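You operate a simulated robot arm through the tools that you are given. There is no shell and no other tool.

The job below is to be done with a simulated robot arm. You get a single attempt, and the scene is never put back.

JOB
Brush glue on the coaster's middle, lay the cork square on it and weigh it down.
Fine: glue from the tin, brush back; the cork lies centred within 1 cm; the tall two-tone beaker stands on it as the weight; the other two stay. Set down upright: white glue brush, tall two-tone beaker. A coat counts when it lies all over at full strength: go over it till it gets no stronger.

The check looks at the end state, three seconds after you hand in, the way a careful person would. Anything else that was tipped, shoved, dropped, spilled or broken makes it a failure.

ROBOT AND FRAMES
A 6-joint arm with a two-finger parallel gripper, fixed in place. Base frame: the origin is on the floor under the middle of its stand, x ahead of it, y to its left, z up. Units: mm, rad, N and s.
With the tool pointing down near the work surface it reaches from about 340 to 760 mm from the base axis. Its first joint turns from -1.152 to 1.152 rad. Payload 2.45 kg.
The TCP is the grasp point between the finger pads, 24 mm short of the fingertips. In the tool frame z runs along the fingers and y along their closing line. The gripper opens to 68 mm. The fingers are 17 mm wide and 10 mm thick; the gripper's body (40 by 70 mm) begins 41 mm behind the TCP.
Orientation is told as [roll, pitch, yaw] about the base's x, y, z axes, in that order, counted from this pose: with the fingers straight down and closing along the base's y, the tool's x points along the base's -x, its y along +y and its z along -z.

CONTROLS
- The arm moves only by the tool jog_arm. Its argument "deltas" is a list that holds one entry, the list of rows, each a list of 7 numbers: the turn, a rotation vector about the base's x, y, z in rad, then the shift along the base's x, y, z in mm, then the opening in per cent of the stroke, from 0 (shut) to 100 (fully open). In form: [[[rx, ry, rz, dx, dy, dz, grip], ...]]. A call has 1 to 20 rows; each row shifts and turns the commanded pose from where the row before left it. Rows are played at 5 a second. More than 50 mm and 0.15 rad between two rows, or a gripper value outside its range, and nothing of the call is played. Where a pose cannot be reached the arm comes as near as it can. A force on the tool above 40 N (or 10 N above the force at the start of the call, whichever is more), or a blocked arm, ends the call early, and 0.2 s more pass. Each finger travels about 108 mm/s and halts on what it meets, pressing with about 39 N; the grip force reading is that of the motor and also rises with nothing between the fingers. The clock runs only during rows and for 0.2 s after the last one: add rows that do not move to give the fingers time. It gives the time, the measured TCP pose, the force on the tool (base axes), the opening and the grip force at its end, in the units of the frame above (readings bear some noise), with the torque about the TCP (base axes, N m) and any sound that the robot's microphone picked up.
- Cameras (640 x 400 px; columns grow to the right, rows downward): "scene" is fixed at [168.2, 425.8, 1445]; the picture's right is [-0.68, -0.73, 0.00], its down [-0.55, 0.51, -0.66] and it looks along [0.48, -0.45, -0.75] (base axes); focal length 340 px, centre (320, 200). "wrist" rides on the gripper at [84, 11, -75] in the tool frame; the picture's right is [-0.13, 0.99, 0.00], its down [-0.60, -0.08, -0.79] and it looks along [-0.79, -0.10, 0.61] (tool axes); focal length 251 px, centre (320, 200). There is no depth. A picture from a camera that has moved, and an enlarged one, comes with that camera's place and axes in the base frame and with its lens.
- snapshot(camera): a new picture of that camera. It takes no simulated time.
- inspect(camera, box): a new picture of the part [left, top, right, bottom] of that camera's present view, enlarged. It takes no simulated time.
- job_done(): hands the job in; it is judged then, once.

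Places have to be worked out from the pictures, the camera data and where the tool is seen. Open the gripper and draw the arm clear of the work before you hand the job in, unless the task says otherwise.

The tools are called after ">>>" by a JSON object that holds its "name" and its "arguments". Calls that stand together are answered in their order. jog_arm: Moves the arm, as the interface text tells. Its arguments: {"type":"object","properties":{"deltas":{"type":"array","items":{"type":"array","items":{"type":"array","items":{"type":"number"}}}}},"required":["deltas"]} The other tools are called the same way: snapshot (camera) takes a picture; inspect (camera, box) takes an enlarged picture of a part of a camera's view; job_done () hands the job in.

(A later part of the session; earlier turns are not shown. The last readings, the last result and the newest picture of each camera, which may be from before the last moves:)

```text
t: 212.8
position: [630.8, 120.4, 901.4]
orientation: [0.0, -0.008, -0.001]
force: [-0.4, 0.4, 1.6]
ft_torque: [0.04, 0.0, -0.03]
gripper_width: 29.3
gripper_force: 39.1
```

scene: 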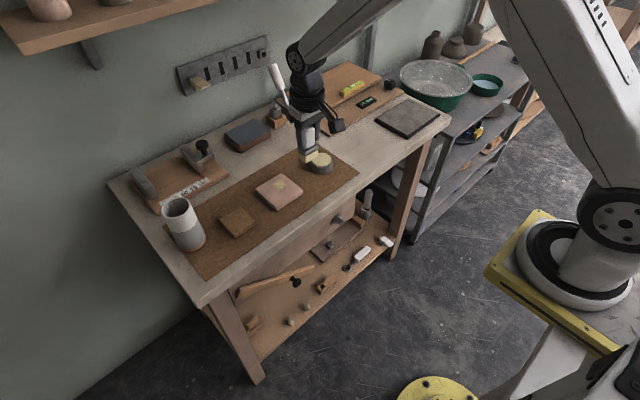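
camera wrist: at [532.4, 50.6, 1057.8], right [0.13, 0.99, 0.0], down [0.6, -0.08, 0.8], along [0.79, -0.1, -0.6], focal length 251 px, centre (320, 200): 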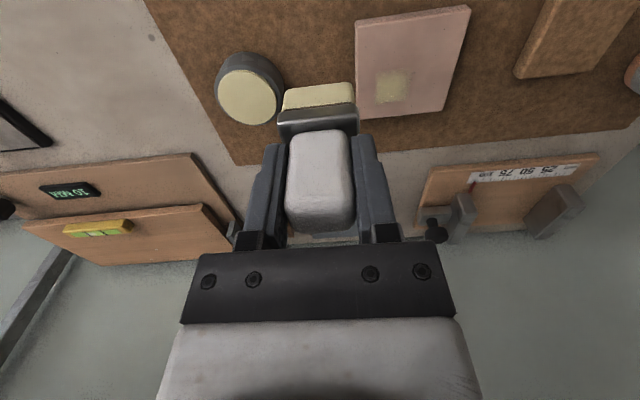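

At contact; I press to ~6 N and run long light x strokes: lane y≈120.5.

>>> {"name": "jog_arm", "arguments": {"deltas": [[[0, 0, 0, 0, 0, -0.4, 0], [0, 0, 0, 4, 0, 0, 0], [0, 0, 0, 4, 0, 0, 0], [0, 0, 0, 4, 0, 0, 0], [0, 0, 0, 4, 0, 0, 0], [0, 0, 0, 4, 0, 0, 0], [0, 0, 0, 4, 0, 0, 0], [0, 0, 0, 4, 0, 0, 0], [0, 0, 0, 4, 0, 0, 0], [0, 0, 0, 4, 0, 0, 0], [0, 0, 0, -4, 0, 0, 0], [0, 0, 0, -4, 0, 0, 0], [0, 0, 0, -4, 0, 0, 0], [0, 0, 0, -4, 0, 0, 0], [0, 0, 0, -4, 0, 0, 0], [0, 0, 0, -4, 0, 0, 0], [0, 0, 0, -4, 0, 0, 0], [0, 0, 0, -4, 0, 0, 0], [0, 0, 0, -4, 0, 0, 0]]]}}

>>> {"name": "jog_arm", "arguments": {"deltas": [[[0, 0, 0, 0, -5, 0, 0], [0, 0, 0, 0, -5, 0, 0], [0, 0, 0, 4, 0, 0, 0], [0, 0, 0, 4, 0, 0, 0], [0, 0, 0, 4, 0, 0, 0], [0, 0, 0, 4, 0, 0, 0], [0, 0, 0, 4, 0, 0, 0], [0, 0, 0, 4, 0, 0, 0], [0, 0, 0, 4, 0, 0, 0], [0, 0, 0, 4, 0, 0, 0], [0, 0, 0, 4, 0, 0, 0], [0, 0, 0, 0, 0, 0, 0]]]}}

```text
t: 216.8
position: [631.0, 122.6, 901.1]
orientation: [0.001, -0.009, -0.003]
force: [2.6, 0.1, 4.4]
ft_torque: [-0.03, -0.23, 0.0]
gripper_width: 29.0
gripper_force: 39.1
```

```text
t: 219.4
position: [667.4, 111.5, 901.4]
orientation: [-0.001, -0.009, 0.0]
force: [-5.2, -0.8, 12.3]
ft_torque: [0.0, 0.29, -0.01]
gripper_width: 29.2
gripper_force: 39.1
```

Good light contact throughout. Next: back along y≈111, then lane y≈100 both ways.

>>> {"name": "jog_arm", "arguments": {"deltas": [[[0, 0, 0, -4, 0, 0, 0], [0, 0, 0, -4, 0, 0, 0], [0, 0, 0, -4, 0, 0, 0], [0, 0, 0, -4, 0, 0, 0], [0, 0, 0, -4, 0, 0, 0], [0, 0, 0, -4, 0, 0, 0], [0, 0, 0, -4, 0, 0, 0], [0, 0, 0, -4, 0, 0, 0], [0, 0, 0, -4, 0, 0, 0], [0, 0, 0, 0, -5, 0, 0], [0, 0, 0, 0, -5, 0, 0], [0, 0, 0, 4, 0, 0, 0], [0, 0, 0, 4, 0, 0, 0], [0, 0, 0, 4, 0, 0, 0], [0, 0, 0, 4, 0, 0, 0], [0, 0, 0, 4, 0, 0, 0], [0, 0, 0, 4, 0, 0, 0], [0, 0, 0, 4, 0, 0, 0], [0, 0, 0, 4, 0, 0, 0], [0, 0, 0, 4, 0, 0, 0]]]}}

>>> {"name": "jog_arm", "arguments": {"deltas": [[[0, 0, 0, -4, 0, 0, 0], [0, 0, 0, -4, 0, 0, 0], [0, 0, 0, -4, 0, 0, 0], [0, 0, 0, -4, 0, 0, 0], [0, 0, 0, -4, 0, 0, 0], [0, 0, 0, -4, 0, 0, 0], [0, 0, 0, -4, 0, 0, 0], [0, 0, 0, -4, 0, 0, 0], [0, 0, 0, -4, 0, 0, 0], [0, 0, 0, 4, 0, 0, 0], [0, 0, 0, 4, 0, 0, 0], [0, 0, 0, 4, 0, 0, 0], [0, 0, 0, 4, 0, 0, 0], [0, 0, 0, 0, 0, 0, 0]]]}}

>>> {"name": "jog_arm", "arguments": {"deltas": [[[0, 0, 0, 0, 0, 1, 0], [0, 0, 0, 0, 0, 8, 0], [0, 0, 0, -10, -20, 20, 0], [0, 0, 0, -10, -22, 22, 0], [0, 0, 0, -8, -20, 24, 0], [0, 0, 0, 0, 0, 0, 0], [0, 0, 0, 0, 0, 0, 0]]]}}

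>>> {"name": "inspect", "arguments": {"camera": "wrist", "box": [355, 0, 475, 120]}}

>>> {"name": "inspect", "arguments": {"camera": "wrist", "box": [365, 55, 445, 110]}}

```text
t: 223.6
position: [665.4, 101.5, 900.1]
orientation: [0.001, -0.009, 0.0]
force: [-1.7, -0.2, 4.9]
ft_torque: [0.0, 0.12, 0.01]
gripper_width: 29.1
gripper_force: 39.1
```

```text
t: 226.6
position: [646.9, 100.3, 901.1]
orientation: [0.0, -0.009, -0.001]
force: [-3.4, 0.7, 7.8]
ft_torque: [0.0, 0.12, 0.04]
gripper_width: 29.3
gripper_force: 38.5
```

```text
t: 228.2
position: [620.3, 40.1, 975.9]
orientation: [0.001, -0.009, 0.002]
force: [-0.6, 0.4, -0.8]
ft_torque: [0.02, 0.02, 0.03]
gripper_width: 29.1
gripper_force: 39.5
```

```text
3.33 times, centred on (415, 60) of wrist
camera zoom: at [533.3, 51.0, 1050.6], right [0.13, 0.99, 0.0], down [0.6, -0.08, 0.8], along [0.79, -0.1, -0.6], focal length 838 px, centre (3, 667)
```

zoom: 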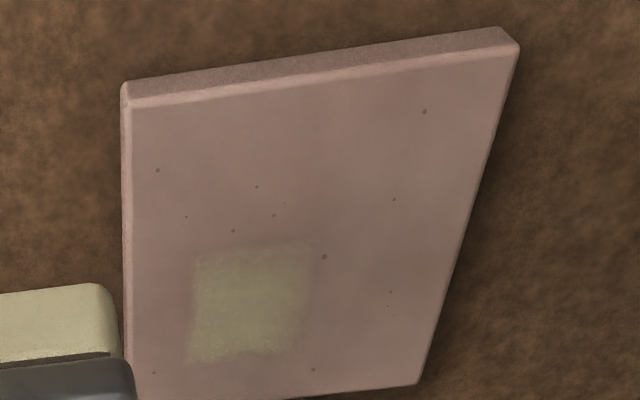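

```text
7.27 times, centred on (405, 82) of wrist
camera zoom: at [533.3, 51.0, 1050.6], right [0.13, 0.99, 0.0], down [0.6, -0.08, 0.8], along [0.79, -0.1, -0.6], focal length 1829 px, centre (-298, 1054)
```

zoom: 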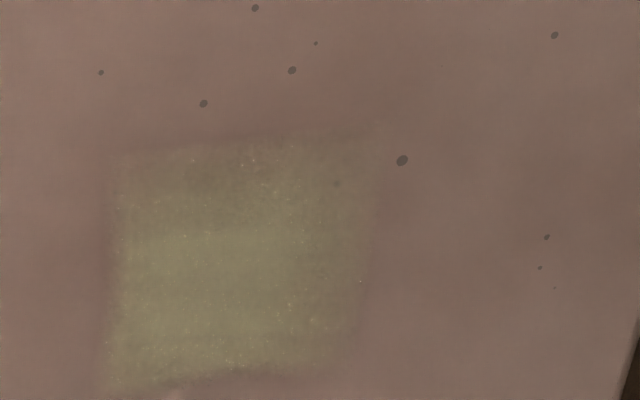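

The coat is now fairly uniform and a bit stronger. I reload and repeat the same set of light lanes to see whether it keeps gaining.

>>> {"name": "jog_arm", "arguments": {"deltas": [[[0, 0, 0, 8, -23, 0, 0], [0, 0, 0, 8, -23, 0, 0], [0, 0, 0, 8.5, -23.5, 0, 0], [0, 0, 0, 0, 0, -20, 0], [0, 0, 0, 0, 0, -20, 0], [0, 0, 0, 0, 0, -12, 0], [0, 0, 0, 0, 0, -5, 0], [0, 0, 0, 0, 0, -2, 0], [0, 0, 0, 0, 0, 0, 0], [0, 0, 0, 0, 0, 0, 0]]]}}

>>> {"name": "jog_arm", "arguments": {"deltas": [[[0, 0, 0, 0, 0, -0.5, 0], [0, 0, 0, 0, 0, -0.5, 0], [0, 0, 0, 0, 0, 0, 0]]]}}

>>> {"name": "jog_arm", "arguments": {"deltas": [[[0, 0, 0, 0, 0, -0.5, 0], [0, 0, 0, 0, 0, -0.3, 0], [0, 0, 0, 0, 0, 0, 0]]]}}

```text
t: 230.4
position: [643.6, -31.3, 916.8]
orientation: [0.001, -0.01, -0.001]
force: [-0.5, -0.4, -0.7]
ft_torque: [-0.01, 0.0, 0.01]
gripper_width: 29.3
gripper_force: 38.9
```

```text
t: 231.2
position: [643.7, -31.3, 916.2]
orientation: [0.0, -0.008, 0.0]
force: [-0.1, 1.1, -0.4]
ft_torque: [0.0, 0.03, 0.0]
gripper_width: 29.2
gripper_force: 39.0
```

```text
t: 232.0
position: [643.3, -30.5, 915.3]
orientation: [0.0, -0.009, 0.0]
force: [-1.1, -1.6, 3.3]
ft_torque: [0.02, -0.06, 0.0]
gripper_width: 29.5
gripper_force: 38.9
```

Contact with the glue; a short dwell with slight pressure, then back over the coaster.

>>> {"name": "jog_arm", "arguments": {"deltas": [[[0, 0, 0, 0, 0, -0.4, 0], [0, 0, 0, 0, 0, 0, 0], [0, 0, 0, 0, 0, 0, 0], [0, 0, 0, 0, 0, 0, 0], [0, 0, 0, 0, 0, 0, 0], [0, 0, 0, 0, 0, 1, 0], [0, 0, 0, 0, 0, 3, 0], [0, 0, 0, 0, 0, 10, 0], [0, 0, 0, 0, 0, 15, 0], [0, 0, 0, -3, 38, 0, 0], [0, 0, 0, -3, 38, 0, 0], [0, 0, 0, -3, 38, 0, 0], [0, 0, 0, -3, 38, 0, 0], [0, 0, 0, 0, 0, -15, 0], [0, 0, 0, 0, 0, -14, 0], [0, 0, 0, 0, 0, -8, 0], [0, 0, 0, 0, 0, -3, 0], [0, 0, 0, 0, 0, 0, 0], [0, 0, 0, 0, 0, 0, 0]]]}}

>>> {"name": "jog_arm", "arguments": {"deltas": [[[0, 0, 0, 0, 0, -0.5, 0], [0, 0, 0, 0, 0, 0, 0]]]}}

>>> {"name": "jog_arm", "arguments": {"deltas": [[[0, 0, 0, 0, 0, -0.4, 0], [0, 0, 0, 0, 0, 0, 0]]]}}

```text
t: 236.0
position: [631.3, 121.7, 902.8]
orientation: [0.001, -0.009, 0.0]
force: [0.0, 0.7, -1.6]
ft_torque: [0.0, -0.03, 0.04]
gripper_width: 29.6
gripper_force: 39.3
```

```text
t: 236.6
position: [632.0, 121.0, 902.3]
orientation: [0.0, -0.008, 0.0]
force: [0.0, 0.6, -0.6]
ft_torque: [-0.02, -0.01, 0.01]
gripper_width: 29.5
gripper_force: 39.0
```

```text
t: 237.2
position: [631.5, 121.1, 902.2]
orientation: [-0.002, -0.009, 0.0]
force: [-0.1, 0.3, -1.2]
ft_torque: [0.0, 0.01, 0.02]
gripper_width: 29.6
gripper_force: 38.9
```

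>>> {"name": "jog_arm", "arguments": {"deltas": [[[0, 0, 0, 0, 0, -0.5, 0], [0, 0, 0, 0, 0, -0.4, 0], [0, 0, 0, 0, 0, 0, 0]]]}}

>>> {"name": "jog_arm", "arguments": {"deltas": [[[0, 0, 0, 0, 0, -0.4, 0], [0, 0, 0, 0, 0, 0, 0]]]}}

>>> {"name": "jog_arm", "arguments": {"deltas": [[[0, 0, 0, 0, 0, -0.3, 0], [0, 0, 0, 0, 0, 0, 0]]]}}

```text
t: 238.0
position: [630.0, 123.2, 901.4]
orientation: [0.0, -0.009, -0.001]
force: [-0.5, 0.2, -0.3]
ft_torque: [0.02, 0.0, -0.01]
gripper_width: 29.4
gripper_force: 38.9
```

```text
t: 238.6
position: [631.0, 122.0, 901.6]
orientation: [-0.001, -0.009, -0.002]
force: [-0.8, -0.1, 3.1]
ft_torque: [0.01, 0.06, 0.0]
gripper_width: 29.2
gripper_force: 38.5
```

```text
t: 239.2
position: [631.8, 121.1, 901.1]
orientation: [0.001, -0.01, 0.0]
force: [0.8, -0.2, 0.3]
ft_torque: [0.02, -0.07, -0.02]
gripper_width: 29.5
gripper_force: 39.1
```

Contact established; now the lanes again, at y≈121, 111 and 101.

>>> {"name": "jog_arm", "arguments": {"deltas": [[[0, 0, 0, 0, 0, -0.5, 0], [0, 0, 0, 4, 0, 0, 0], [0, 0, 0, 4, 0, 0, 0], [0, 0, 0, 4, 0, 0, 0], [0, 0, 0, 4, 0, 0, 0], [0, 0, 0, 4, 0, 0, 0], [0, 0, 0, 4, 0, 0, 0], [0, 0, 0, 4, 0, 0, 0], [0, 0, 0, 4, 0, 0, 0], [0, 0, 0, 4, 0, 0, 0], [0, 0, 0, -4, 0, 0, 0], [0, 0, 0, -4, 0, 0, 0], [0, 0, 0, -4, 0, 0, 0], [0, 0, 0, -4, 0, 0, 0], [0, 0, 0, -4, 0, 0, 0], [0, 0, 0, -4, 0, 0, 0], [0, 0, 0, -4, 0, 0, 0], [0, 0, 0, -4, 0, 0, 0], [0, 0, 0, -4, 0, 0, 0]]]}}

>>> {"name": "jog_arm", "arguments": {"deltas": [[[0, 0, 0, 0, -5, 0, 0], [0, 0, 0, 0, -5, 0, 0], [0, 0, 0, 4, 0, 0, 0], [0, 0, 0, 4, 0, 0, 0], [0, 0, 0, 4, 0, 0, 0], [0, 0, 0, 4, 0, 0, 0], [0, 0, 0, 4, 0, 0, 0], [0, 0, 0, 4, 0, 0, 0], [0, 0, 0, 4, 0, 0, 0], [0, 0, 0, 4, 0, 0, 0], [0, 0, 0, 4, 0, 0, 0], [0, 0, 0, 0, 0, 0, 0]]]}}

>>> {"name": "jog_arm", "arguments": {"deltas": [[[0, 0, 0, -4, 0, 0, 0], [0, 0, 0, -4, 0, 0, 0], [0, 0, 0, -4, 0, 0, 0], [0, 0, 0, -4, 0, 0, 0], [0, 0, 0, -4, 0, 0, 0], [0, 0, 0, -4, 0, 0, 0], [0, 0, 0, -4, 0, 0, 0], [0, 0, 0, -4, 0, 0, 0], [0, 0, 0, -4, 0, 0, 0], [0, 0, 0, 0, -5, 0, 0], [0, 0, 0, 0, -5, 0, 0], [0, 0, 0, 4, 0, 0, 0], [0, 0, 0, 4, 0, 0, 0], [0, 0, 0, 4, 0, 0, 0], [0, 0, 0, 4, 0, 0, 0], [0, 0, 0, 4, 0, 0, 0], [0, 0, 0, 4, 0, 0, 0], [0, 0, 0, 4, 0, 0, 0], [0, 0, 0, 4, 0, 0, 0], [0, 0, 0, 4, 0, 0, 0]]]}}

>>> {"name": "jog_arm", "arguments": {"deltas": [[[0, 0, 0, -4, 0, 0, 0], [0, 0, 0, -4, 0, 0, 0], [0, 0, 0, -4, 0, 0, 0], [0, 0, 0, -4, 0, 0, 0], [0, 0, 0, -4, 0, 0, 0], [0, 0, 0, -4, 0, 0, 0], [0, 0, 0, -4, 0, 0, 0], [0, 0, 0, -4, 0, 0, 0], [0, 0, 0, -4, 0, 0, 0], [0, 0, 0, 4, 0, 0, 0], [0, 0, 0, 4, 0, 0, 0], [0, 0, 0, 4, 0, 0, 0], [0, 0, 0, 4, 0, 0, 0], [0, 0, 0, 0, 0, 0, 0]]]}}

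```text
t: 243.2
position: [631.8, 121.7, 900.7]
orientation: [0.0, -0.009, 0.0]
force: [4.6, 0.0, 8.6]
ft_torque: [0.01, -0.39, -0.04]
gripper_width: 29.6
gripper_force: 39.2
```

```text
t: 245.8
position: [665.7, 111.6, 900.2]
orientation: [0.001, -0.011, 0.0]
force: [-5.8, -0.4, 16.4]
ft_torque: [0.01, 0.21, -0.04]
gripper_width: 29.1
gripper_force: 39.5
```

```text
t: 250.0
position: [666.4, 101.5, 899.5]
orientation: [0.0, -0.008, 0.0]
force: [-7.1, 0.9, 15.1]
ft_torque: [0.05, 0.24, 0.0]
gripper_width: 29.2
gripper_force: 38.6
```

```text
t: 253.0
position: [646.2, 102.6, 899.8]
orientation: [0.002, -0.009, -0.001]
force: [-0.9, 0.4, -0.2]
ft_torque: [-0.03, 0.02, 0.01]
gripper_width: 29.4
gripper_force: 38.6
```

I lift and compare from the viewing pose.

>>> {"name": "jog_arm", "arguments": {"deltas": [[[0, 0, 0, 0, 0, 1, 0], [0, 0, 0, 0, 0, 8, 0], [0, 0, 0, -10, -20, 20, 0], [0, 0, 0, -9, -22, 24, 0], [0, 0, 0, -8, -22, 24, 0], [0, 0, 0, 0, 0, 0, 0], [0, 0, 0, 0, 0, 0, 0]]]}}

>>> {"name": "inspect", "arguments": {"camera": "wrist", "box": [365, 55, 445, 110]}}

>>> {"name": "inspect", "arguments": {"camera": "scene", "box": [250, 168, 310, 214]}}

>>> {"name": "inspect", "arguments": {"camera": "wrist", "box": [270, 65, 370, 135]}}

```text
t: 254.6
position: [620.7, 38.1, 977.7]
orientation: [0.001, -0.008, 0.0]
force: [0.4, -0.1, -0.4]
ft_torque: [0.0, -0.02, 0.05]
gripper_width: 29.1
gripper_force: 40.0
```

```text
7.27 times, centred on (405, 82) of wrist
camera zoom: at [535.1, 49.3, 1053.0], right [0.13, 0.99, 0.0], down [0.6, -0.08, 0.8], along [0.79, -0.1, -0.6], focal length 1829 px, centre (-298, 1054)
```

zoom: 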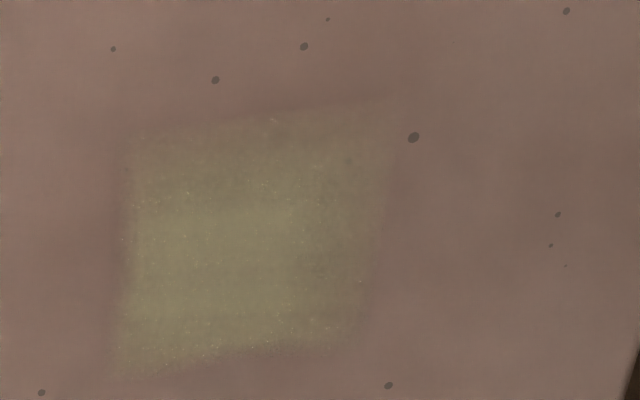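

```text
8.70 times, centred on (280, 191) of scene
camera zoom: at [168.2, 425.8, 1445.0], right [-0.68, -0.73, 0.0], down [-0.55, 0.51, -0.66], along [0.48, -0.45, -0.75], focal length 2956 px, centre (668, 278)
```

zoom: 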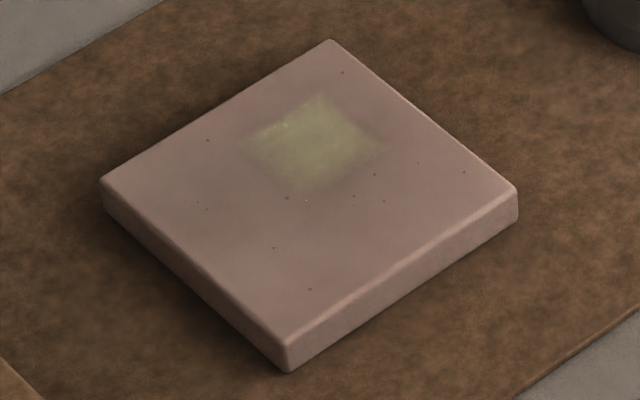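

```text
5.71 times, centred on (320, 100) of wrist
camera zoom: at [535.1, 49.3, 1053.0], right [0.13, 0.99, 0.0], down [0.6, -0.08, 0.8], along [0.79, -0.1, -0.6], focal length 1437 px, centre (320, 771)
```

zoom: 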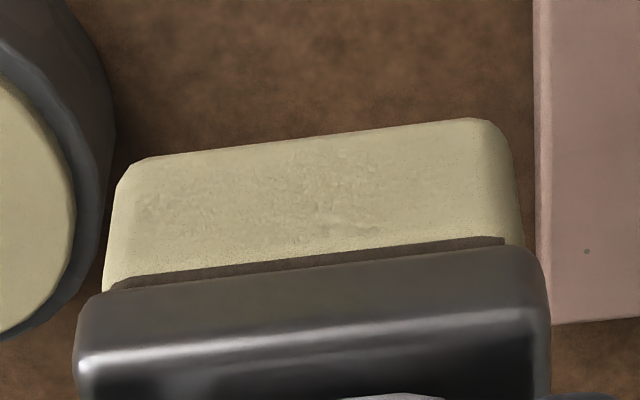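

To compare fairly with the very first view of the patch (arm behind the coaster at x≈715), I go to the same arm pose and take the same zoom.

>>> {"name": "jog_arm", "arguments": {"deltas": [[[0, 0, 0, 20, 15, 5, 0], [0, 0, 0, 25, 20, 0, 0], [0, 0, 0, 25, 20, -5, 0], [0, 0, 0, 24, 15, -10, 0], [0, 0, 0, 0, 0, 0, 0], [0, 0, 0, 0, 0, 0, 0]]]}}

>>> {"name": "inspect", "arguments": {"camera": "scene", "box": [245, 165, 315, 215]}}

```text
t: 256.0
position: [712.1, 107.3, 968.3]
orientation: [-0.001, -0.01, 0.002]
force: [-0.6, -0.8, 0.6]
ft_torque: [-0.03, 0.02, -0.01]
gripper_width: 29.5
gripper_force: 38.9
```

```text
8.00 times, centred on (280, 190) of scene
camera zoom: at [168.2, 425.8, 1445.0], right [-0.68, -0.73, 0.0], down [-0.55, 0.51, -0.66], along [0.48, -0.45, -0.75], focal length 2720 px, centre (640, 280)
```

zoom: 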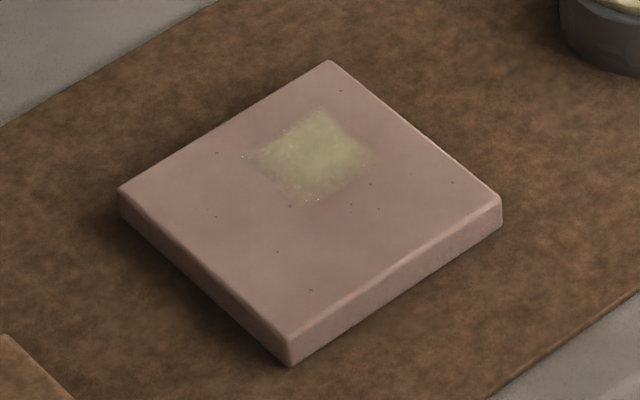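

In the same lighting as the first view, the coat is now clearly stronger, so it does keep building. I also see the coaster has crept about 4 mm toward +x under the strokes, so I keep the pressure light. I continue brushing centred on the field (now ≈(664,100)).

>>> {"name": "jog_arm", "arguments": {"deltas": [[[0, 0, 0, -25, -4, -15, 0], [0, 0, 0, -24, -4, -15, 0], [0, 0, 0, 0, 0, -15, 0], [0, 0, 0, 0, 0, -12, 0], [0, 0, 0, 0, 0, -8, 0], [0, 0, 0, 0, 0, -1.5, 0], [0, 0, 0, 0, 0, 0, 0], [0, 0, 0, 0, 0, 0, 0]]]}}

>>> {"name": "jog_arm", "arguments": {"deltas": [[[0, 0, 0, 0, 0, -0.5, 0], [0, 0, 0, 0, 0, -0.4, 0], [0, 0, 0, 0, 0, 0, 0]]]}}

>>> {"name": "jog_arm", "arguments": {"deltas": [[[0, 0, 0, 0, 0, -0.4, 0], [0, 0, 0, 0, 0, 0, 0]]]}}

```text
t: 257.8
position: [665.3, 99.5, 900.8]
orientation: [0.0, -0.008, 0.001]
force: [-0.5, 0.2, -1.0]
ft_torque: [-0.01, 0.0, -0.01]
gripper_width: 29.6
gripper_force: 38.6
```

```text
t: 258.6
position: [665.3, 98.6, 900.5]
orientation: [0.002, -0.007, 0.0]
force: [-1.0, -0.7, 2.8]
ft_torque: [0.01, 0.01, 0.01]
gripper_width: 29.3
gripper_force: 39.3
```

```text
t: 259.2
position: [665.9, 99.3, 900.2]
orientation: [0.001, -0.011, 0.001]
force: [-1.6, -1.3, 7.1]
ft_torque: [-0.07, 0.0, -0.01]
gripper_width: 29.3
gripper_force: 39.2
```

>>> {"name": "jog_arm", "arguments": {"deltas": [[[0, 0, 0, -4, 0, 0, 0], [0, 0, 0, -4, 0, 0, 0], [0, 0, 0, -4, 0, 0, 0], [0, 0, 0, 4, 0, 0, 0], [0, 0, 0, 4, 0, 0, 0], [0, 0, 0, 4, 0, 0, 0], [0, 0, 0, 4, 0, 0, 0], [0, 0, 0, 4, 0, 0, 0], [0, 0, 0, -4, 0, 0, 0], [0, 0, 0, -4, 0, 0, 0], [0, 0, 0, -4, 0, 0, 0], [0, 0, 0, -4, 0, 0, 0], [0, 0, 0, -4, 0, 0, 0], [0, 0, 0, 4, 0, 0, 0], [0, 0, 0, 4, 0, 0, 0], [0, 0, 0, 4, 0, 0, 0], [0, 0, 0, 0, 0, 0, 0]]]}}

>>> {"name": "jog_arm", "arguments": {"deltas": [[[0, 0, 0, 0, -4, 0, 0], [0, 0, 0, 0, -3, 0, 0], [0, 0, 0, -4, 0, 0, 0], [0, 0, 0, -4, 0, 0, 0], [0, 0, 0, -4, 0, 0, 0], [0, 0, 0, 4, 0, 0, 0], [0, 0, 0, 4, 0, 0, 0], [0, 0, 0, 4, 0, 0, 0], [0, 0, 0, 4, 0, 0, 0], [0, 0, 0, 4, 0, 0, 0], [0, 0, 0, -4, 0, 0, 0], [0, 0, 0, -4, 0, 0, 0], [0, 0, 0, -4, 0, 0, 0], [0, 0, 0, -4, 0, 0, 0], [0, 0, 0, -4, 0, 0, 0], [0, 0, 0, 4, 0, 0, 0], [0, 0, 0, 4, 0, 0, 0], [0, 0, 0, 4, 0, 0, 0], [0, 0, 0, 0, 0, 0, 0]]]}}

>>> {"name": "jog_arm", "arguments": {"deltas": [[[0, 0, 0, 0, 5, 0, 0], [0, 0, 0, 0, 5, 0, 0], [0, 0, 0, 0, 5, 0, 0], [0, 0, 0, -4, 0, 0, 0], [0, 0, 0, -4, 0, 0, 0], [0, 0, 0, -4, 0, 0, 0], [0, 0, 0, 4, 0, 0, 0], [0, 0, 0, 4, 0, 0, 0], [0, 0, 0, 4, 0, 0, 0], [0, 0, 0, 4, 0, 0, 0], [0, 0, 0, 4, 0, 0, 0], [0, 0, 0, -4, 0, 0, 0], [0, 0, 0, -4, 0, 0, 0], [0, 0, 0, -4, 0, 0, 0], [0, 0, 0, -4, 0, 0, 0], [0, 0, 0, -4, 0, 0, 0], [0, 0, 0, 4, 0, 0, 0], [0, 0, 0, 4, 0, 0, 0], [0, 0, 0, 4, 0, 0, 0], [0, 0, 0, 0, 0, 0, 0]]]}}

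>>> {"name": "jog_arm", "arguments": {"deltas": [[[0, 0, 0, 0, 0, 1, 0], [0, 0, 0, 0, 0, 8, 0], [0, 0, 0, 5, 0, 20, 0], [0, 0, 0, 20, 0, 20, 0], [0, 0, 0, 23, 0, 18, 0], [0, 0, 0, 0, 0, 0, 0], [0, 0, 0, 0, 0, 0, 0]]]}}

>>> {"name": "inspect", "arguments": {"camera": "scene", "box": [245, 165, 315, 215]}}

```text
t: 262.8
position: [664.1, 100.3, 899.6]
orientation: [0.0, -0.01, -0.001]
force: [-10.9, 1.7, 25.8]
ft_torque: [0.06, 0.54, 0.02]
gripper_width: 29.3
gripper_force: 39.1
```

```text
t: 266.8
position: [664.3, 92.7, 900.4]
orientation: [-0.001, -0.008, -0.001]
force: [-9.4, 0.5, 20.2]
ft_torque: [0.05, 0.39, -0.02]
gripper_width: 29.4
gripper_force: 38.9
```

```text
t: 271.0
position: [664.7, 107.8, 900.0]
orientation: [-0.001, -0.008, 0.0]
force: [-2.7, 2.6, 5.7]
ft_torque: [0.08, 0.05, 0.03]
gripper_width: 29.4
gripper_force: 38.9
```

```text
t: 272.6
position: [713.1, 108.5, 967.8]
orientation: [0.0, -0.01, -0.001]
force: [-0.7, 0.2, -0.3]
ft_torque: [-0.02, 0.02, -0.03]
gripper_width: 29.1
gripper_force: 38.7
```

```text
8.00 times, centred on (280, 190) of scene
camera zoom: at [168.3, 425.8, 1445.0], right [-0.68, -0.73, 0.0], down [-0.55, 0.51, -0.66], along [0.48, -0.45, -0.75], focal length 2720 px, centre (640, 280)
```

zoom: 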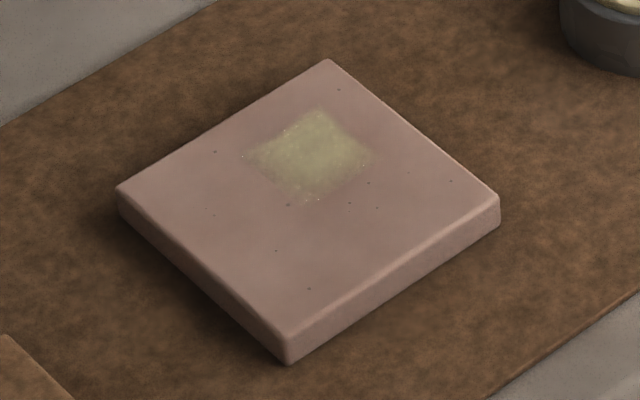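

The strength no longer changes noticeably there. Looking at all my strokes, the coated square could also be explained by the effective tip lying toward the brush's (+x,-y) corner, so I test a spot further to (-x,+y): brush centre about (632,132).

>>> {"name": "jog_arm", "arguments": {"deltas": [[[0, 0, 0, -27, 8, -10, 0], [0, 0, 0, -28, 8, -15, 0], [0, 0, 0, -27, 8, -15, 0], [0, 0, 0, 0, 0, -12, 0], [0, 0, 0, 0, 0, -8, 0], [0, 0, 0, 0, 0, -5, 0], [0, 0, 0, 0, 0, 0, 0], [0, 0, 0, 0, 0, 0, 0]]]}}

>>> {"name": "inspect", "arguments": {"camera": "wrist", "box": [200, 0, 430, 150]}}

>>> {"name": "inspect", "arguments": {"camera": "scene", "box": [245, 155, 315, 215]}}

```text
t: 274.4
position: [632.7, 132.0, 902.3]
orientation: [-0.001, -0.008, 0.0]
force: [0.1, -0.6, -1.2]
ft_torque: [-0.04, -0.02, 0.01]
gripper_width: 29.6
gripper_force: 39.2
```

```text
2.67 times, centred on (315, 75) of wrist
camera zoom: at [546.2, 143.0, 976.7], right [0.13, 0.99, 0.0], down [0.6, -0.08, 0.8], along [0.79, -0.1, -0.6], focal length 670 px, centre (333, 533)
```

zoom: 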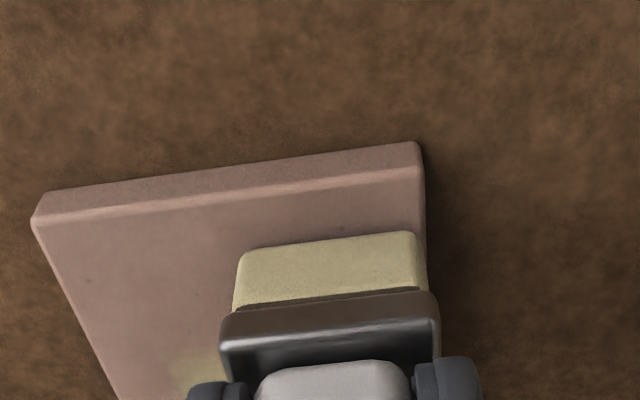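

```text
6.67 times, centred on (280, 185) of scene
camera zoom: at [168.2, 425.8, 1445.0], right [-0.68, -0.73, 0.0], down [-0.55, 0.51, -0.66], along [0.48, -0.45, -0.75], focal length 2267 px, centre (587, 300)
```

zoom: 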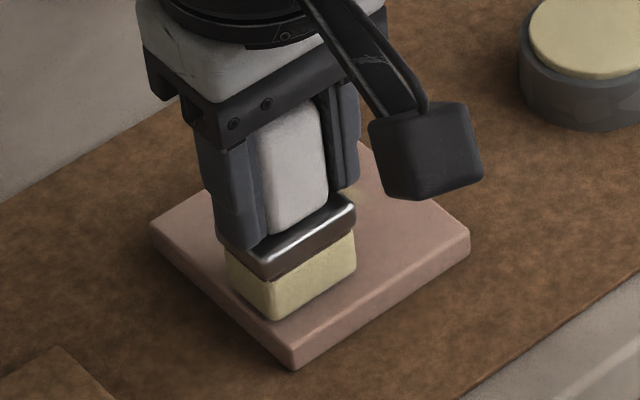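

The brush is over the (-x,+y) part, just inside the coaster's edge. I lower to light contact.

>>> {"name": "jog_arm", "arguments": {"deltas": [[[0, 0, 0, 0, 0, -0.6, 0], [0, 0, 0, 0, 0, -0.5, 0], [0, 0, 0, 0, 0, 0, 0]]]}}

>>> {"name": "jog_arm", "arguments": {"deltas": [[[0, 0, 0, 0, 0, -0.5, 0], [0, 0, 0, 0, 0, 0, 0]]]}}

>>> {"name": "jog_arm", "arguments": {"deltas": [[[0, 0, 0, 0, 0, -0.4, 0], [0, 0, 0, 0, 0, 0, 0]]]}}

```text
t: 275.2
position: [630.7, 132.5, 901.1]
orientation: [0.0, -0.008, 0.002]
force: [-0.4, 0.1, -1.5]
ft_torque: [0.04, -0.02, -0.02]
gripper_width: 29.2
gripper_force: 39.1
```

```text
t: 275.8
position: [631.9, 131.9, 900.7]
orientation: [0.0, -0.009, 0.001]
force: [-0.8, -0.7, -0.8]
ft_torque: [-0.01, -0.01, -0.01]
gripper_width: 29.4
gripper_force: 38.7
```

```text
t: 276.4
position: [631.3, 131.3, 899.5]
orientation: [0.0, -0.009, 0.0]
force: [-0.5, -0.4, 0.9]
ft_torque: [-0.02, 0.0, 0.0]
gripper_width: 29.4
gripper_force: 38.6
```

>>> {"name": "jog_arm", "arguments": {"deltas": [[[0, 0, 0, 0, 0, -0.4, 0], [0, 0, 0, 0, 0, 0, 0]]]}}

>>> {"name": "jog_arm", "arguments": {"deltas": [[[0, 0, 0, 0, 0, -0.3, 0], [0, 0, 0, 3, 0, 0, 0], [0, 0, 0, 3, 0, 0, 0], [0, 0, 0, -3, 0, 0, 0], [0, 0, 0, -3, 0, 0, 0], [0, 0, 0, -3, 0, 0, 0], [0, 0, 0, -3, 0, 0, 0], [0, 0, 0, 3, 0, 0, 0], [0, 0, 0, 3, 0, 0, 0], [0, 0, 0, 3, 0, 0, 0], [0, 0, 0, 3, 0, 0, 0], [0, 0, 0, -3, 0, 0, 0], [0, 0, 0, -3, 0, 0, 0], [0, 0, 0, 0, 0, 0, 0]]]}}

>>> {"name": "jog_arm", "arguments": {"deltas": [[[0, 0, 0, 0, 0, 1, 0], [0, 0, 0, 0, 0, 8, 0], [0, 0, 0, 10, -4, 20, 0], [0, 0, 0, 35, -10, 25, 0], [0, 0, 0, 38, -10, 14, 0], [0, 0, 0, 0, 0, 0, 0], [0, 0, 0, 0, 0, 0, 0]]]}}

>>> {"name": "inspect", "arguments": {"camera": "scene", "box": [245, 165, 315, 215]}}

```text
t: 277.0
position: [630.8, 132.6, 900.2]
orientation: [0.0, -0.011, 0.0]
force: [-2.2, 1.1, 7.2]
ft_torque: [0.13, 0.03, 0.04]
gripper_width: 29.3
gripper_force: 39.1
```

```text
t: 280.0
position: [631.3, 131.6, 899.4]
orientation: [0.002, -0.014, 0.001]
force: [8.2, -2.3, 14.4]
ft_torque: [-0.05, -0.58, 0.04]
gripper_width: 29.4
gripper_force: 38.7
```

```text
t: 281.6
position: [715.1, 104.6, 967.9]
orientation: [-0.001, -0.01, 0.001]
force: [0.6, 0.3, -0.7]
ft_torque: [0.02, 0.01, -0.03]
gripper_width: 29.4
gripper_force: 39.3
```

```text
8.00 times, centred on (280, 190) of scene
camera zoom: at [168.3, 425.8, 1445.0], right [-0.68, -0.73, 0.0], down [-0.55, 0.51, -0.66], along [0.48, -0.45, -0.75], focal length 2720 px, centre (640, 280)
```

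zoom: 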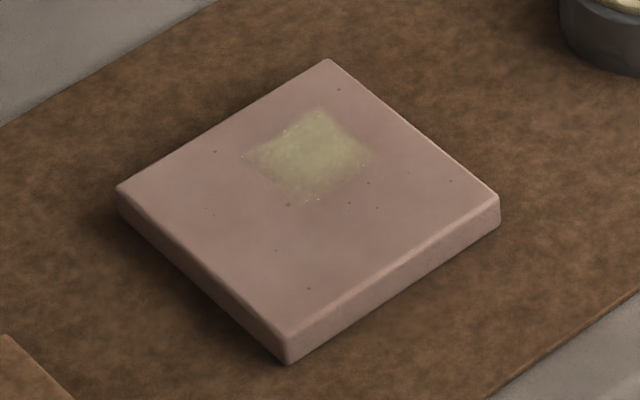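

Nothing new there either, so only that field responds. I give the whole middle more light flat passes (with a fresh load) and then compare strength once more in the same lighting. First a reload.

>>> {"name": "jog_arm", "arguments": {"deltas": [[[0, -0.004, 0, -12, -25, 0, 0], [0, 0, 0, -12, -25, 0, 0], [0, 0, 0, -12, -25, 0, 0], [0, 0, 0, -12, -25, 0, 0], [0, 0, 0, -12, -25, 0, 0], [0, 0, 0, -10, -10, -10, 0], [0, 0, 0, 0, 0, -20, 0], [0, 0, 0, 0, 0, -14, 0], [0, 0, 0, 0, 0, -5, 0], [0, 0, 0, 0, 0, -2, 0], [0, 0, 0, 0, 0, 0, 0], [0, 0, 0, 0, 0, 0, 0]]]}}

>>> {"name": "jog_arm", "arguments": {"deltas": [[[0, 0, 0, 0, 0, -0.6, 0], [0, 0, 0, 0, 0, -0.5, 0], [0, 0, 0, 0, 0, 0, 0]]]}}

>>> {"name": "inspect", "arguments": {"camera": "wrist", "box": [240, 20, 400, 130]}}

```text
t: 284.2
position: [644.8, -27.9, 915.3]
orientation: [-0.002, -0.014, 0.001]
force: [0.0, 0.8, 0.0]
ft_torque: [-0.02, -0.02, -0.01]
gripper_width: 29.6
gripper_force: 38.9
```

```text
t: 285.0
position: [644.4, -27.7, 914.4]
orientation: [0.003, -0.015, 0.001]
force: [-0.2, 0.4, 0.3]
ft_torque: [0.01, -0.04, 0.02]
gripper_width: 29.5
gripper_force: 39.0
```

```text
3.64 times, centred on (320, 75) of wrist
camera zoom: at [558.9, -16.4, 989.2], right [0.13, 0.99, 0.0], down [0.59, -0.08, 0.8], along [0.79, -0.1, -0.6], focal length 914 px, centre (320, 654)
```

zoom: 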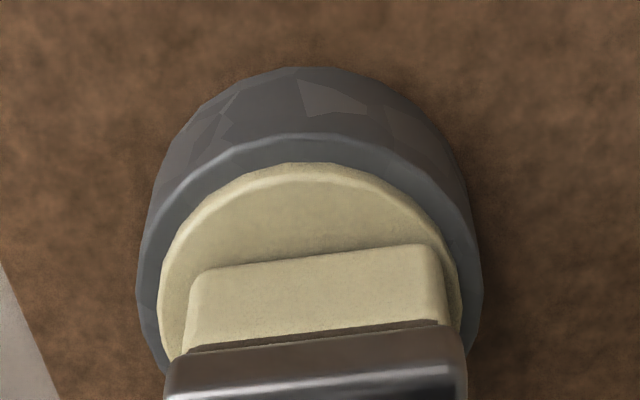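

>>> {"name": "jog_arm", "arguments": {"deltas": [[[0, 0, 0, 0, -1.5, -0.4, 0], [0, 0, 0, 0, 0, -0.4, 0], [0, 0, 0, 0, 0, 0, 0]]]}}

>>> {"name": "jog_arm", "arguments": {"deltas": [[[0, 0, 0, 0, 0, -0.4, 0], [0, 0, 0, 0, 0, 0, 0], [0, 0, 0, 0, 0, 0, 0]]]}}

```text
t: 285.8
position: [645.4, -29.9, 913.9]
orientation: [-0.001, -0.014, -0.001]
force: [0.2, 1.0, 1.6]
ft_torque: [0.03, 0.04, 0.0]
gripper_width: 29.2
gripper_force: 39.1
```

```text
t: 286.6
position: [643.8, -30.4, 913.3]
orientation: [0.0, -0.014, -0.001]
force: [-3.8, -1.5, 10.9]
ft_torque: [-0.03, 0.19, 0.0]
gripper_width: 29.2
gripper_force: 38.9
```

Loaded with flat contact. Now back to the coaster for the next set of light lanes.

>>> {"name": "jog_arm", "arguments": {"deltas": [[[0, 0, 0, 0, 0, 0, 0], [0, 0, 0, 0, 0, 0, 0], [0, 0, 0, 0, 0, 0, 0], [0, 0, 0, 0, 0, 1, 0], [0, 0, 0, 0, 0, 3, 0], [0, 0, 0, 0, 0, 10, 0], [0, 0, 0, 0, 0, 15, 0], [0, 0, 0, -2.5, 38, 0, 0], [0, 0, 0, -2.5, 38, 0, 0], [0, 0, 0, -2.5, 38, 0, 0], [0, 0, 0, -2.5, 38, 0, 0], [0, 0, 0, 0, 0, -15, 0], [0, 0, 0, 0, 0, -14, 0], [0, 0, 0, 0, 0, -8, 0], [0, 0, 0, 0, 0, -3, 0], [0, 0, 0, 0, 0, 0, 0], [0, 0, 0, 0, 0, 0, 0]]]}}

>>> {"name": "jog_arm", "arguments": {"deltas": [[[0, 0, 0, 0, 0, -0.6, 0], [0, 0, 0, 0, 0, -0.5, 0], [0, 0, 0, 0, 0, 0, 0]]]}}

>>> {"name": "jog_arm", "arguments": {"deltas": [[[0, 0, 0, 0, 0, -0.5, 0], [0, 0, 0, 0, 0, 0, 0]]]}}

```text
t: 290.2
position: [633.4, 124.0, 901.7]
orientation: [0.001, -0.013, 0.001]
force: [0.1, 0.2, -0.1]
ft_torque: [0.0, -0.03, -0.04]
gripper_width: 29.4
gripper_force: 38.9
```

```text
t: 291.0
position: [633.8, 123.7, 901.1]
orientation: [-0.001, -0.015, 0.001]
force: [-0.3, -0.5, -1.1]
ft_torque: [0.0, -0.01, 0.02]
gripper_width: 29.3
gripper_force: 38.8
```

```text
t: 291.6
position: [635.1, 123.5, 900.8]
orientation: [-0.001, -0.014, -0.001]
force: [-0.3, 0.4, -0.4]
ft_torque: [0.0, 0.01, -0.01]
gripper_width: 29.3
gripper_force: 39.5
```

>>> {"name": "jog_arm", "arguments": {"deltas": [[[0, 0, 0, 0, 0, -0.5, 0], [0, 0, 0, 0, 0, -0.4, 0], [0, 0, 0, 0, 0, 0, 0]]]}}

>>> {"name": "jog_arm", "arguments": {"deltas": [[[0, 0, 0, 0, 0, -0.4, 0], [0, 0, 0, 0, 0, 0, 0]]]}}

>>> {"name": "jog_arm", "arguments": {"deltas": [[[0, 0, 0, 0, 0, -0.4, 0], [0, 0, 0, 0, 0, 0, 0]]]}}

```text
t: 292.4
position: [634.2, 123.1, 900.7]
orientation: [0.001, -0.013, -0.001]
force: [-0.8, 0.0, -0.5]
ft_torque: [0.0, -0.02, -0.01]
gripper_width: 29.2
gripper_force: 38.9
```

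```text
t: 293.0
position: [634.7, 122.5, 901.0]
orientation: [-0.001, -0.015, 0.001]
force: [-1.9, 2.1, 2.5]
ft_torque: [0.06, 0.07, 0.01]
gripper_width: 29.3
gripper_force: 39.3
```

```text
t: 293.6
position: [634.1, 121.8, 899.4]
orientation: [0.0, -0.016, 0.0]
force: [-0.5, 1.4, 4.5]
ft_torque: [0.08, 0.01, 0.02]
gripper_width: 29.2
gripper_force: 39.3
```

Light contact (4.5 N). Running the lanes.

>>> {"name": "jog_arm", "arguments": {"deltas": [[[0, 0, 0, 5, 0, 0, 0], [0, 0, 0, 5, 0, 0, 0], [0, 0, 0, 5, 0, 0, 0], [0, 0, 0, 5, 0, 0, 0], [0, 0, 0, 5, 0, 0, 0], [0, 0, 0, 5, 0, 0, 0], [0, 0, 0, 5, 0, 0, 0], [0, 0, 0, -5, 0, 0, 0], [0, 0, 0, -5, 0, 0, 0], [0, 0, 0, -5, 0, 0, 0], [0, 0, 0, -5, 0, 0, 0], [0, 0, 0, -5, 0, 0, 0], [0, 0, 0, -5, 0, 0, 0], [0, 0, 0, -5, 0, 0, 0], [0, 0, 0, 0, -5, 0, 0], [0, 0, 0, 0, -5, 0, 0], [0, 0, 0, 0, 0, 0, 0]]]}}

>>> {"name": "jog_arm", "arguments": {"deltas": [[[0, 0, 0, 5, 0, 0, 0], [0, 0, 0, 5, 0, 0, 0], [0, 0, 0, 5, 0, 0, 0], [0, 0, 0, 5, 0, 0, 0], [0, 0, 0, 5, 0, 0, 0], [0, 0, 0, 5, 0, 0, 0], [0, 0, 0, 5, 0, 0, 0], [0, 0, 0, -5, 0, 0, 0], [0, 0, 0, -5, 0, 0, 0], [0, 0, 0, -5, 0, 0, 0], [0, 0, 0, -5, 0, 0, 0], [0, 0, 0, -5, 0, 0, 0], [0, 0, 0, -5, 0, 0, 0], [0, 0, 0, -5, 0, 0, 0], [0, 0, 0, 0, -5, 0, 0], [0, 0, 0, 0, -5, 0, 0], [0, 0, 0, 0, 0, 0, 0]]]}}

>>> {"name": "jog_arm", "arguments": {"deltas": [[[0, 0, 0, 5, 0, 0, 0], [0, 0, 0, 5, 0, 0, 0], [0, 0, 0, 5, 0, 0, 0], [0, 0, 0, 5, 0, 0, 0], [0, 0, 0, 5, 0, 0, 0], [0, 0, 0, 5, 0, 0, 0], [0, 0, 0, 5, 0, 0, 0], [0, 0, 0, -5, 0, 0, 0], [0, 0, 0, -5, 0, 0, 0], [0, 0, 0, -5, 0, 0, 0], [0, 0, 0, -5, 0, 0, 0], [0, 0, 0, -5, 0, 0, 0], [0, 0, 0, -5, 0, 0, 0], [0, 0, 0, -5, 0, 0, 0], [0, 0, 0, 0, 0, 0, 0]]]}}

```text
t: 297.2
position: [632.7, 112.9, 898.7]
orientation: [0.001, -0.011, 0.001]
force: [-2.4, 5.9, 13.6]
ft_torque: [0.31, 0.05, 0.03]
gripper_width: 29.1
gripper_force: 39.8
```

```text
t: 300.8
position: [634.2, 103.0, 898.5]
orientation: [0.001, -0.013, 0.001]
force: [-1.6, 5.9, 11.8]
ft_torque: [0.31, -0.02, 0.06]
gripper_width: 29.3
gripper_force: 39.8
```

```text
t: 304.0
position: [634.6, 103.2, 899.3]
orientation: [0.001, -0.013, -0.001]
force: [4.9, 0.7, 7.1]
ft_torque: [0.03, -0.27, -0.01]
gripper_width: 29.1
gripper_force: 38.3
```

Now the reverse order of lanes for a second round at the same pressure, then I look again.

>>> {"name": "jog_arm", "arguments": {"deltas": [[[0, 0, 0, 5, 0, 0, 0], [0, 0, 0, 5, 0, 0, 0], [0, 0, 0, 5, 0, 0, 0], [0, 0, 0, 5, 0, 0, 0], [0, 0, 0, 5, 0, 0, 0], [0, 0, 0, 5, 0, 0, 0], [0, 0, 0, 5, 0, 0, 0], [0, 0, 0, -5, 0, 0, 0], [0, 0, 0, -5, 0, 0, 0], [0, 0, 0, -5, 0, 0, 0], [0, 0, 0, -5, 0, 0, 0], [0, 0, 0, -5, 0, 0, 0], [0, 0, 0, -5, 0, 0, 0], [0, 0, 0, -5, 0, 0, 0], [0, 0, 0, 0, 5, 0, 0], [0, 0, 0, 0, 5, 0, 0], [0, 0, 0, 0, 0, 0, 0]]]}}

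>>> {"name": "jog_arm", "arguments": {"deltas": [[[0, 0, 0, 5, 0, 0, 0], [0, 0, 0, 5, 0, 0, 0], [0, 0, 0, 5, 0, 0, 0], [0, 0, 0, 5, 0, 0, 0], [0, 0, 0, 5, 0, 0, 0], [0, 0, 0, 5, 0, 0, 0], [0, 0, 0, 5, 0, 0, 0], [0, 0, 0, -5, 0, 0, 0], [0, 0, 0, -5, 0, 0, 0], [0, 0, 0, -5, 0, 0, 0], [0, 0, 0, -5, 0, 0, 0], [0, 0, 0, -5, 0, 0, 0], [0, 0, 0, -5, 0, 0, 0], [0, 0, 0, -5, 0, 0, 0], [0, 0, 0, 0, 5, 0, 0], [0, 0, 0, 0, 5, 0, 0], [0, 0, 0, 0, 0, 0, 0]]]}}

>>> {"name": "jog_arm", "arguments": {"deltas": [[[0, 0, 0, 5, 0, 0, 0], [0, 0, 0, 5, 0, 0, 0], [0, 0, 0, 5, 0, 0, 0], [0, 0, 0, 5, 0, 0, 0], [0, 0, 0, 5, 0, 0, 0], [0, 0, 0, 5, 0, 0, 0], [0, 0, 0, 5, 0, 0, 0], [0, 0, 0, -5, 0, 0, 0], [0, 0, 0, -5, 0, 0, 0], [0, 0, 0, -5, 0, 0, 0], [0, 0, 0, -5, 0, 0, 0], [0, 0, 0, -5, 0, 0, 0], [0, 0, 0, -5, 0, 0, 0], [0, 0, 0, -5, 0, 0, 0], [0, 0, 0, 0, 0, 0, 0]]]}}

>>> {"name": "jog_arm", "arguments": {"deltas": [[[0, 0, 0, 0, 0, 1, 0], [0, 0, 0, 0, 0, 8, 0], [0, 0, 0, 10, -4, 20, 0], [0, 0, 0, 35, -6, 25, 0], [0, 0, 0, 36, -5, 14, 0], [0, 0, 0, 0, 0, 0, 0], [0, 0, 0, 0, 0, 0, 0]]]}}

>>> {"name": "inspect", "arguments": {"camera": "scene", "box": [245, 165, 315, 215]}}

```text
t: 307.6
position: [635.0, 112.4, 899.2]
orientation: [0.0, -0.012, 0.001]
force: [-1.9, -5.8, 11.9]
ft_torque: [-0.29, 0.03, -0.01]
gripper_width: 29.2
gripper_force: 38.9
```

```text
t: 311.2
position: [634.3, 122.5, 899.1]
orientation: [0.0, -0.012, -0.001]
force: [-1.4, -5.7, 12.5]
ft_torque: [-0.24, -0.03, -0.06]
gripper_width: 29.4
gripper_force: 38.8
```

```text
t: 314.4
position: [632.4, 124.1, 899.2]
orientation: [0.001, -0.014, 0.0]
force: [3.1, -0.1, 5.6]
ft_torque: [-0.02, -0.19, 0.01]
gripper_width: 29.3
gripper_force: 39.0
```

```text
t: 316.0
position: [713.8, 109.0, 966.5]
orientation: [0.0, -0.012, 0.0]
force: [-0.3, 0.1, -0.4]
ft_torque: [0.03, 0.02, 0.01]
gripper_width: 29.5
gripper_force: 38.5
```

```text
8.00 times, centred on (280, 190) of scene
camera zoom: at [168.3, 425.8, 1445.0], right [-0.68, -0.73, 0.0], down [-0.55, 0.51, -0.66], along [0.48, -0.45, -0.75], focal length 2720 px, centre (640, 280)
```

zoom: 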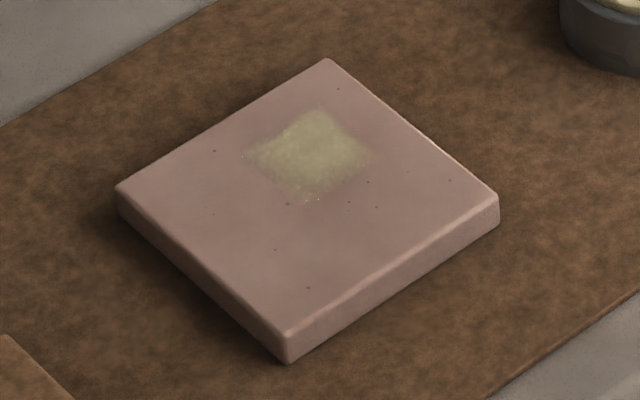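

The strength now looks the same as in the last three comparisons. I zoom in once more in this lighting to check evenness.

>>> {"name": "inspect", "arguments": {"camera": "scene", "box": [268, 175, 294, 194]}}

>>> {"name": "inspect", "arguments": {"camera": "scene", "box": [262, 150, 342, 200]}}

```text
16.00 times, centred on (281, 184) of scene
camera zoom: at [168.3, 425.8, 1445.0], right [-0.68, -0.73, 0.0], down [-0.55, 0.51, -0.66], along [0.48, -0.45, -0.75], focal length 5440 px, centre (944, 448)
```

zoom: 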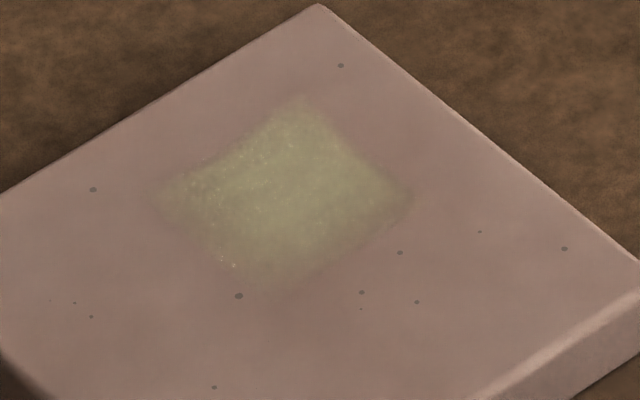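

```text
8.00 times, centred on (302, 175) of scene
camera zoom: at [168.3, 425.8, 1445.0], right [-0.68, -0.73, 0.0], down [-0.55, 0.51, -0.66], along [0.48, -0.45, -0.75], focal length 2720 px, centre (464, 400)
```

zoom: 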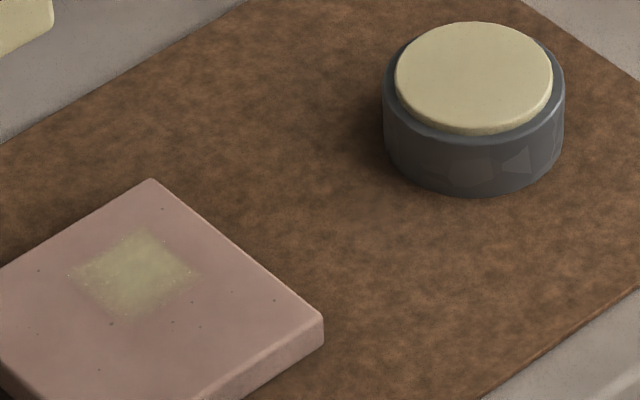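

In this zoom the coat is now much more even than before, though not fully opaque. I reload and do an intensive series centred on the field, then compare the same 16x view.

>>> {"name": "jog_arm", "arguments": {"deltas": [[[0, 0, 0, -12, -25, 0, 0], [0, 0, 0, -12, -25, 0, 0], [0, 0, 0, -12, -25, 0, 0], [0, 0, 0, -12, -25, 0, 0], [0, 0, 0, -12, -25, 0, 0], [0, 0, 0, -9, -14, -10, 0], [0, 0, 0, 0, 0, -20, 0], [0, 0, 0, 0, 0, -14, 0], [0, 0, 0, 0, 0, -5, 0], [0, 0, 0, 0, 0, -2, 0], [0, 0, 0, 0, 0, 0, 0], [0, 0, 0, 0, 0, -0.8, 0], [0, 0, 0, 0, 0, -0.6, 0], [0, 0, 0, 0, 0, 0, 0]]]}}

>>> {"name": "jog_arm", "arguments": {"deltas": [[[0, 0, 0, 0, 0, -0.5, 0], [0, 0, 0, 0, 0, -0.4, 0], [0, 0, 0, 0, 0, 0, 0]]]}}

>>> {"name": "jog_arm", "arguments": {"deltas": [[[0, 0, 0, 0, 0, -0.4, 0], [0, 0, 0, 0, 0, 0, 0]]]}}

```text
t: 319.0
position: [646.4, -30.3, 914.1]
orientation: [-0.001, -0.013, 0.0]
force: [-0.2, 0.5, -0.8]
ft_torque: [0.0, 0.0, -0.01]
gripper_width: 29.4
gripper_force: 39.3
```

```text
t: 319.8
position: [646.3, -30.1, 914.2]
orientation: [-0.002, -0.015, 0.001]
force: [0.2, 0.5, -0.6]
ft_torque: [-0.01, 0.0, 0.04]
gripper_width: 29.4
gripper_force: 39.2
```

```text
t: 320.4
position: [646.6, -30.1, 913.9]
orientation: [0.0, -0.015, -0.001]
force: [-0.4, 0.6, 0.3]
ft_torque: [0.0, 0.0, -0.02]
gripper_width: 29.3
gripper_force: 39.0
```

>>> {"name": "jog_arm", "arguments": {"deltas": [[[0, 0, 0, 0, 0, -0.4, 0], [0, 0, 0, 0, 0, -0.3, 0], [0, 0, 0, 0, 0, 0, 0]]]}}

>>> {"name": "jog_arm", "arguments": {"deltas": [[[0, 0, 0, 0, 0, -0.3, 0], [0, 0, 0, 0, 0, 0, 0], [0, 0, 0, 0, 0, 0, 0], [0, 0, 0, 0, 0, 0, 0]]]}}

```text
t: 321.2
position: [646.9, -32.2, 912.7]
orientation: [0.001, -0.013, 0.0]
force: [-0.9, 3.1, 8.1]
ft_torque: [0.2, 0.04, -0.01]
gripper_width: 29.2
gripper_force: 39.0
```

```text
t: 322.2
position: [647.9, -31.8, 912.5]
orientation: [-0.001, -0.014, 0.0]
force: [-0.6, 2.1, 13.7]
ft_torque: [0.05, 0.01, -0.02]
gripper_width: 29.1
gripper_force: 39.6
```

>>> {"name": "jog_arm", "arguments": {"deltas": [[[0, 0, 0, 0, 0, 1, 0], [0, 0, 0, 0, 0, 3, 0], [0, 0, 0, 0, 0, 10, 0], [0, 0, 0, 0, 0, 15, 0], [0, 0, 0, 4, 33, 0, 0], [0, 0, 0, 4, 33, 0, 0], [0, 0, 0, 4, 33, 0, 0], [0, 0, 0, 5, 33, 0, 0], [0, 0, 0, 0, 0, -15, 0], [0, 0, 0, 0, 0, -14, 0], [0, 0, 0, 0, 0, -8, 0], [0, 0, 0, 0, 0, -4, 0], [0, 0, 0, 0, 0, -1, 0], [0, 0, 0, 0, 0, 0, 0], [0, 0, 0, 0, 0, 0, 0]]]}}

>>> {"name": "jog_arm", "arguments": {"deltas": [[[0, 0, 0, 0, 0, -0.5, 0], [0, 0, 0, 0, 0, 0, 0]]]}}

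>>> {"name": "jog_arm", "arguments": {"deltas": [[[0, 0, 0, 0, 0, -0.4, 0], [0, 0, 0, 0, 0, 0, 0]]]}}

```text
t: 325.4
position: [662.7, 102.0, 899.4]
orientation: [0.0, -0.014, -0.001]
force: [0.5, 0.4, -0.1]
ft_torque: [-0.01, 0.01, 0.0]
gripper_width: 29.3
gripper_force: 38.9
```

```text
t: 326.0
position: [663.6, 102.5, 898.9]
orientation: [0.0, -0.014, -0.001]
force: [0.5, 0.6, 2.0]
ft_torque: [0.09, -0.05, 0.02]
gripper_width: 29.4
gripper_force: 38.7
```

```text
t: 326.6
position: [663.6, 101.8, 898.5]
orientation: [0.0, -0.013, -0.001]
force: [-2.8, 2.5, 10.1]
ft_torque: [0.1, 0.17, 0.01]
gripper_width: 29.3
gripper_force: 39.1
```

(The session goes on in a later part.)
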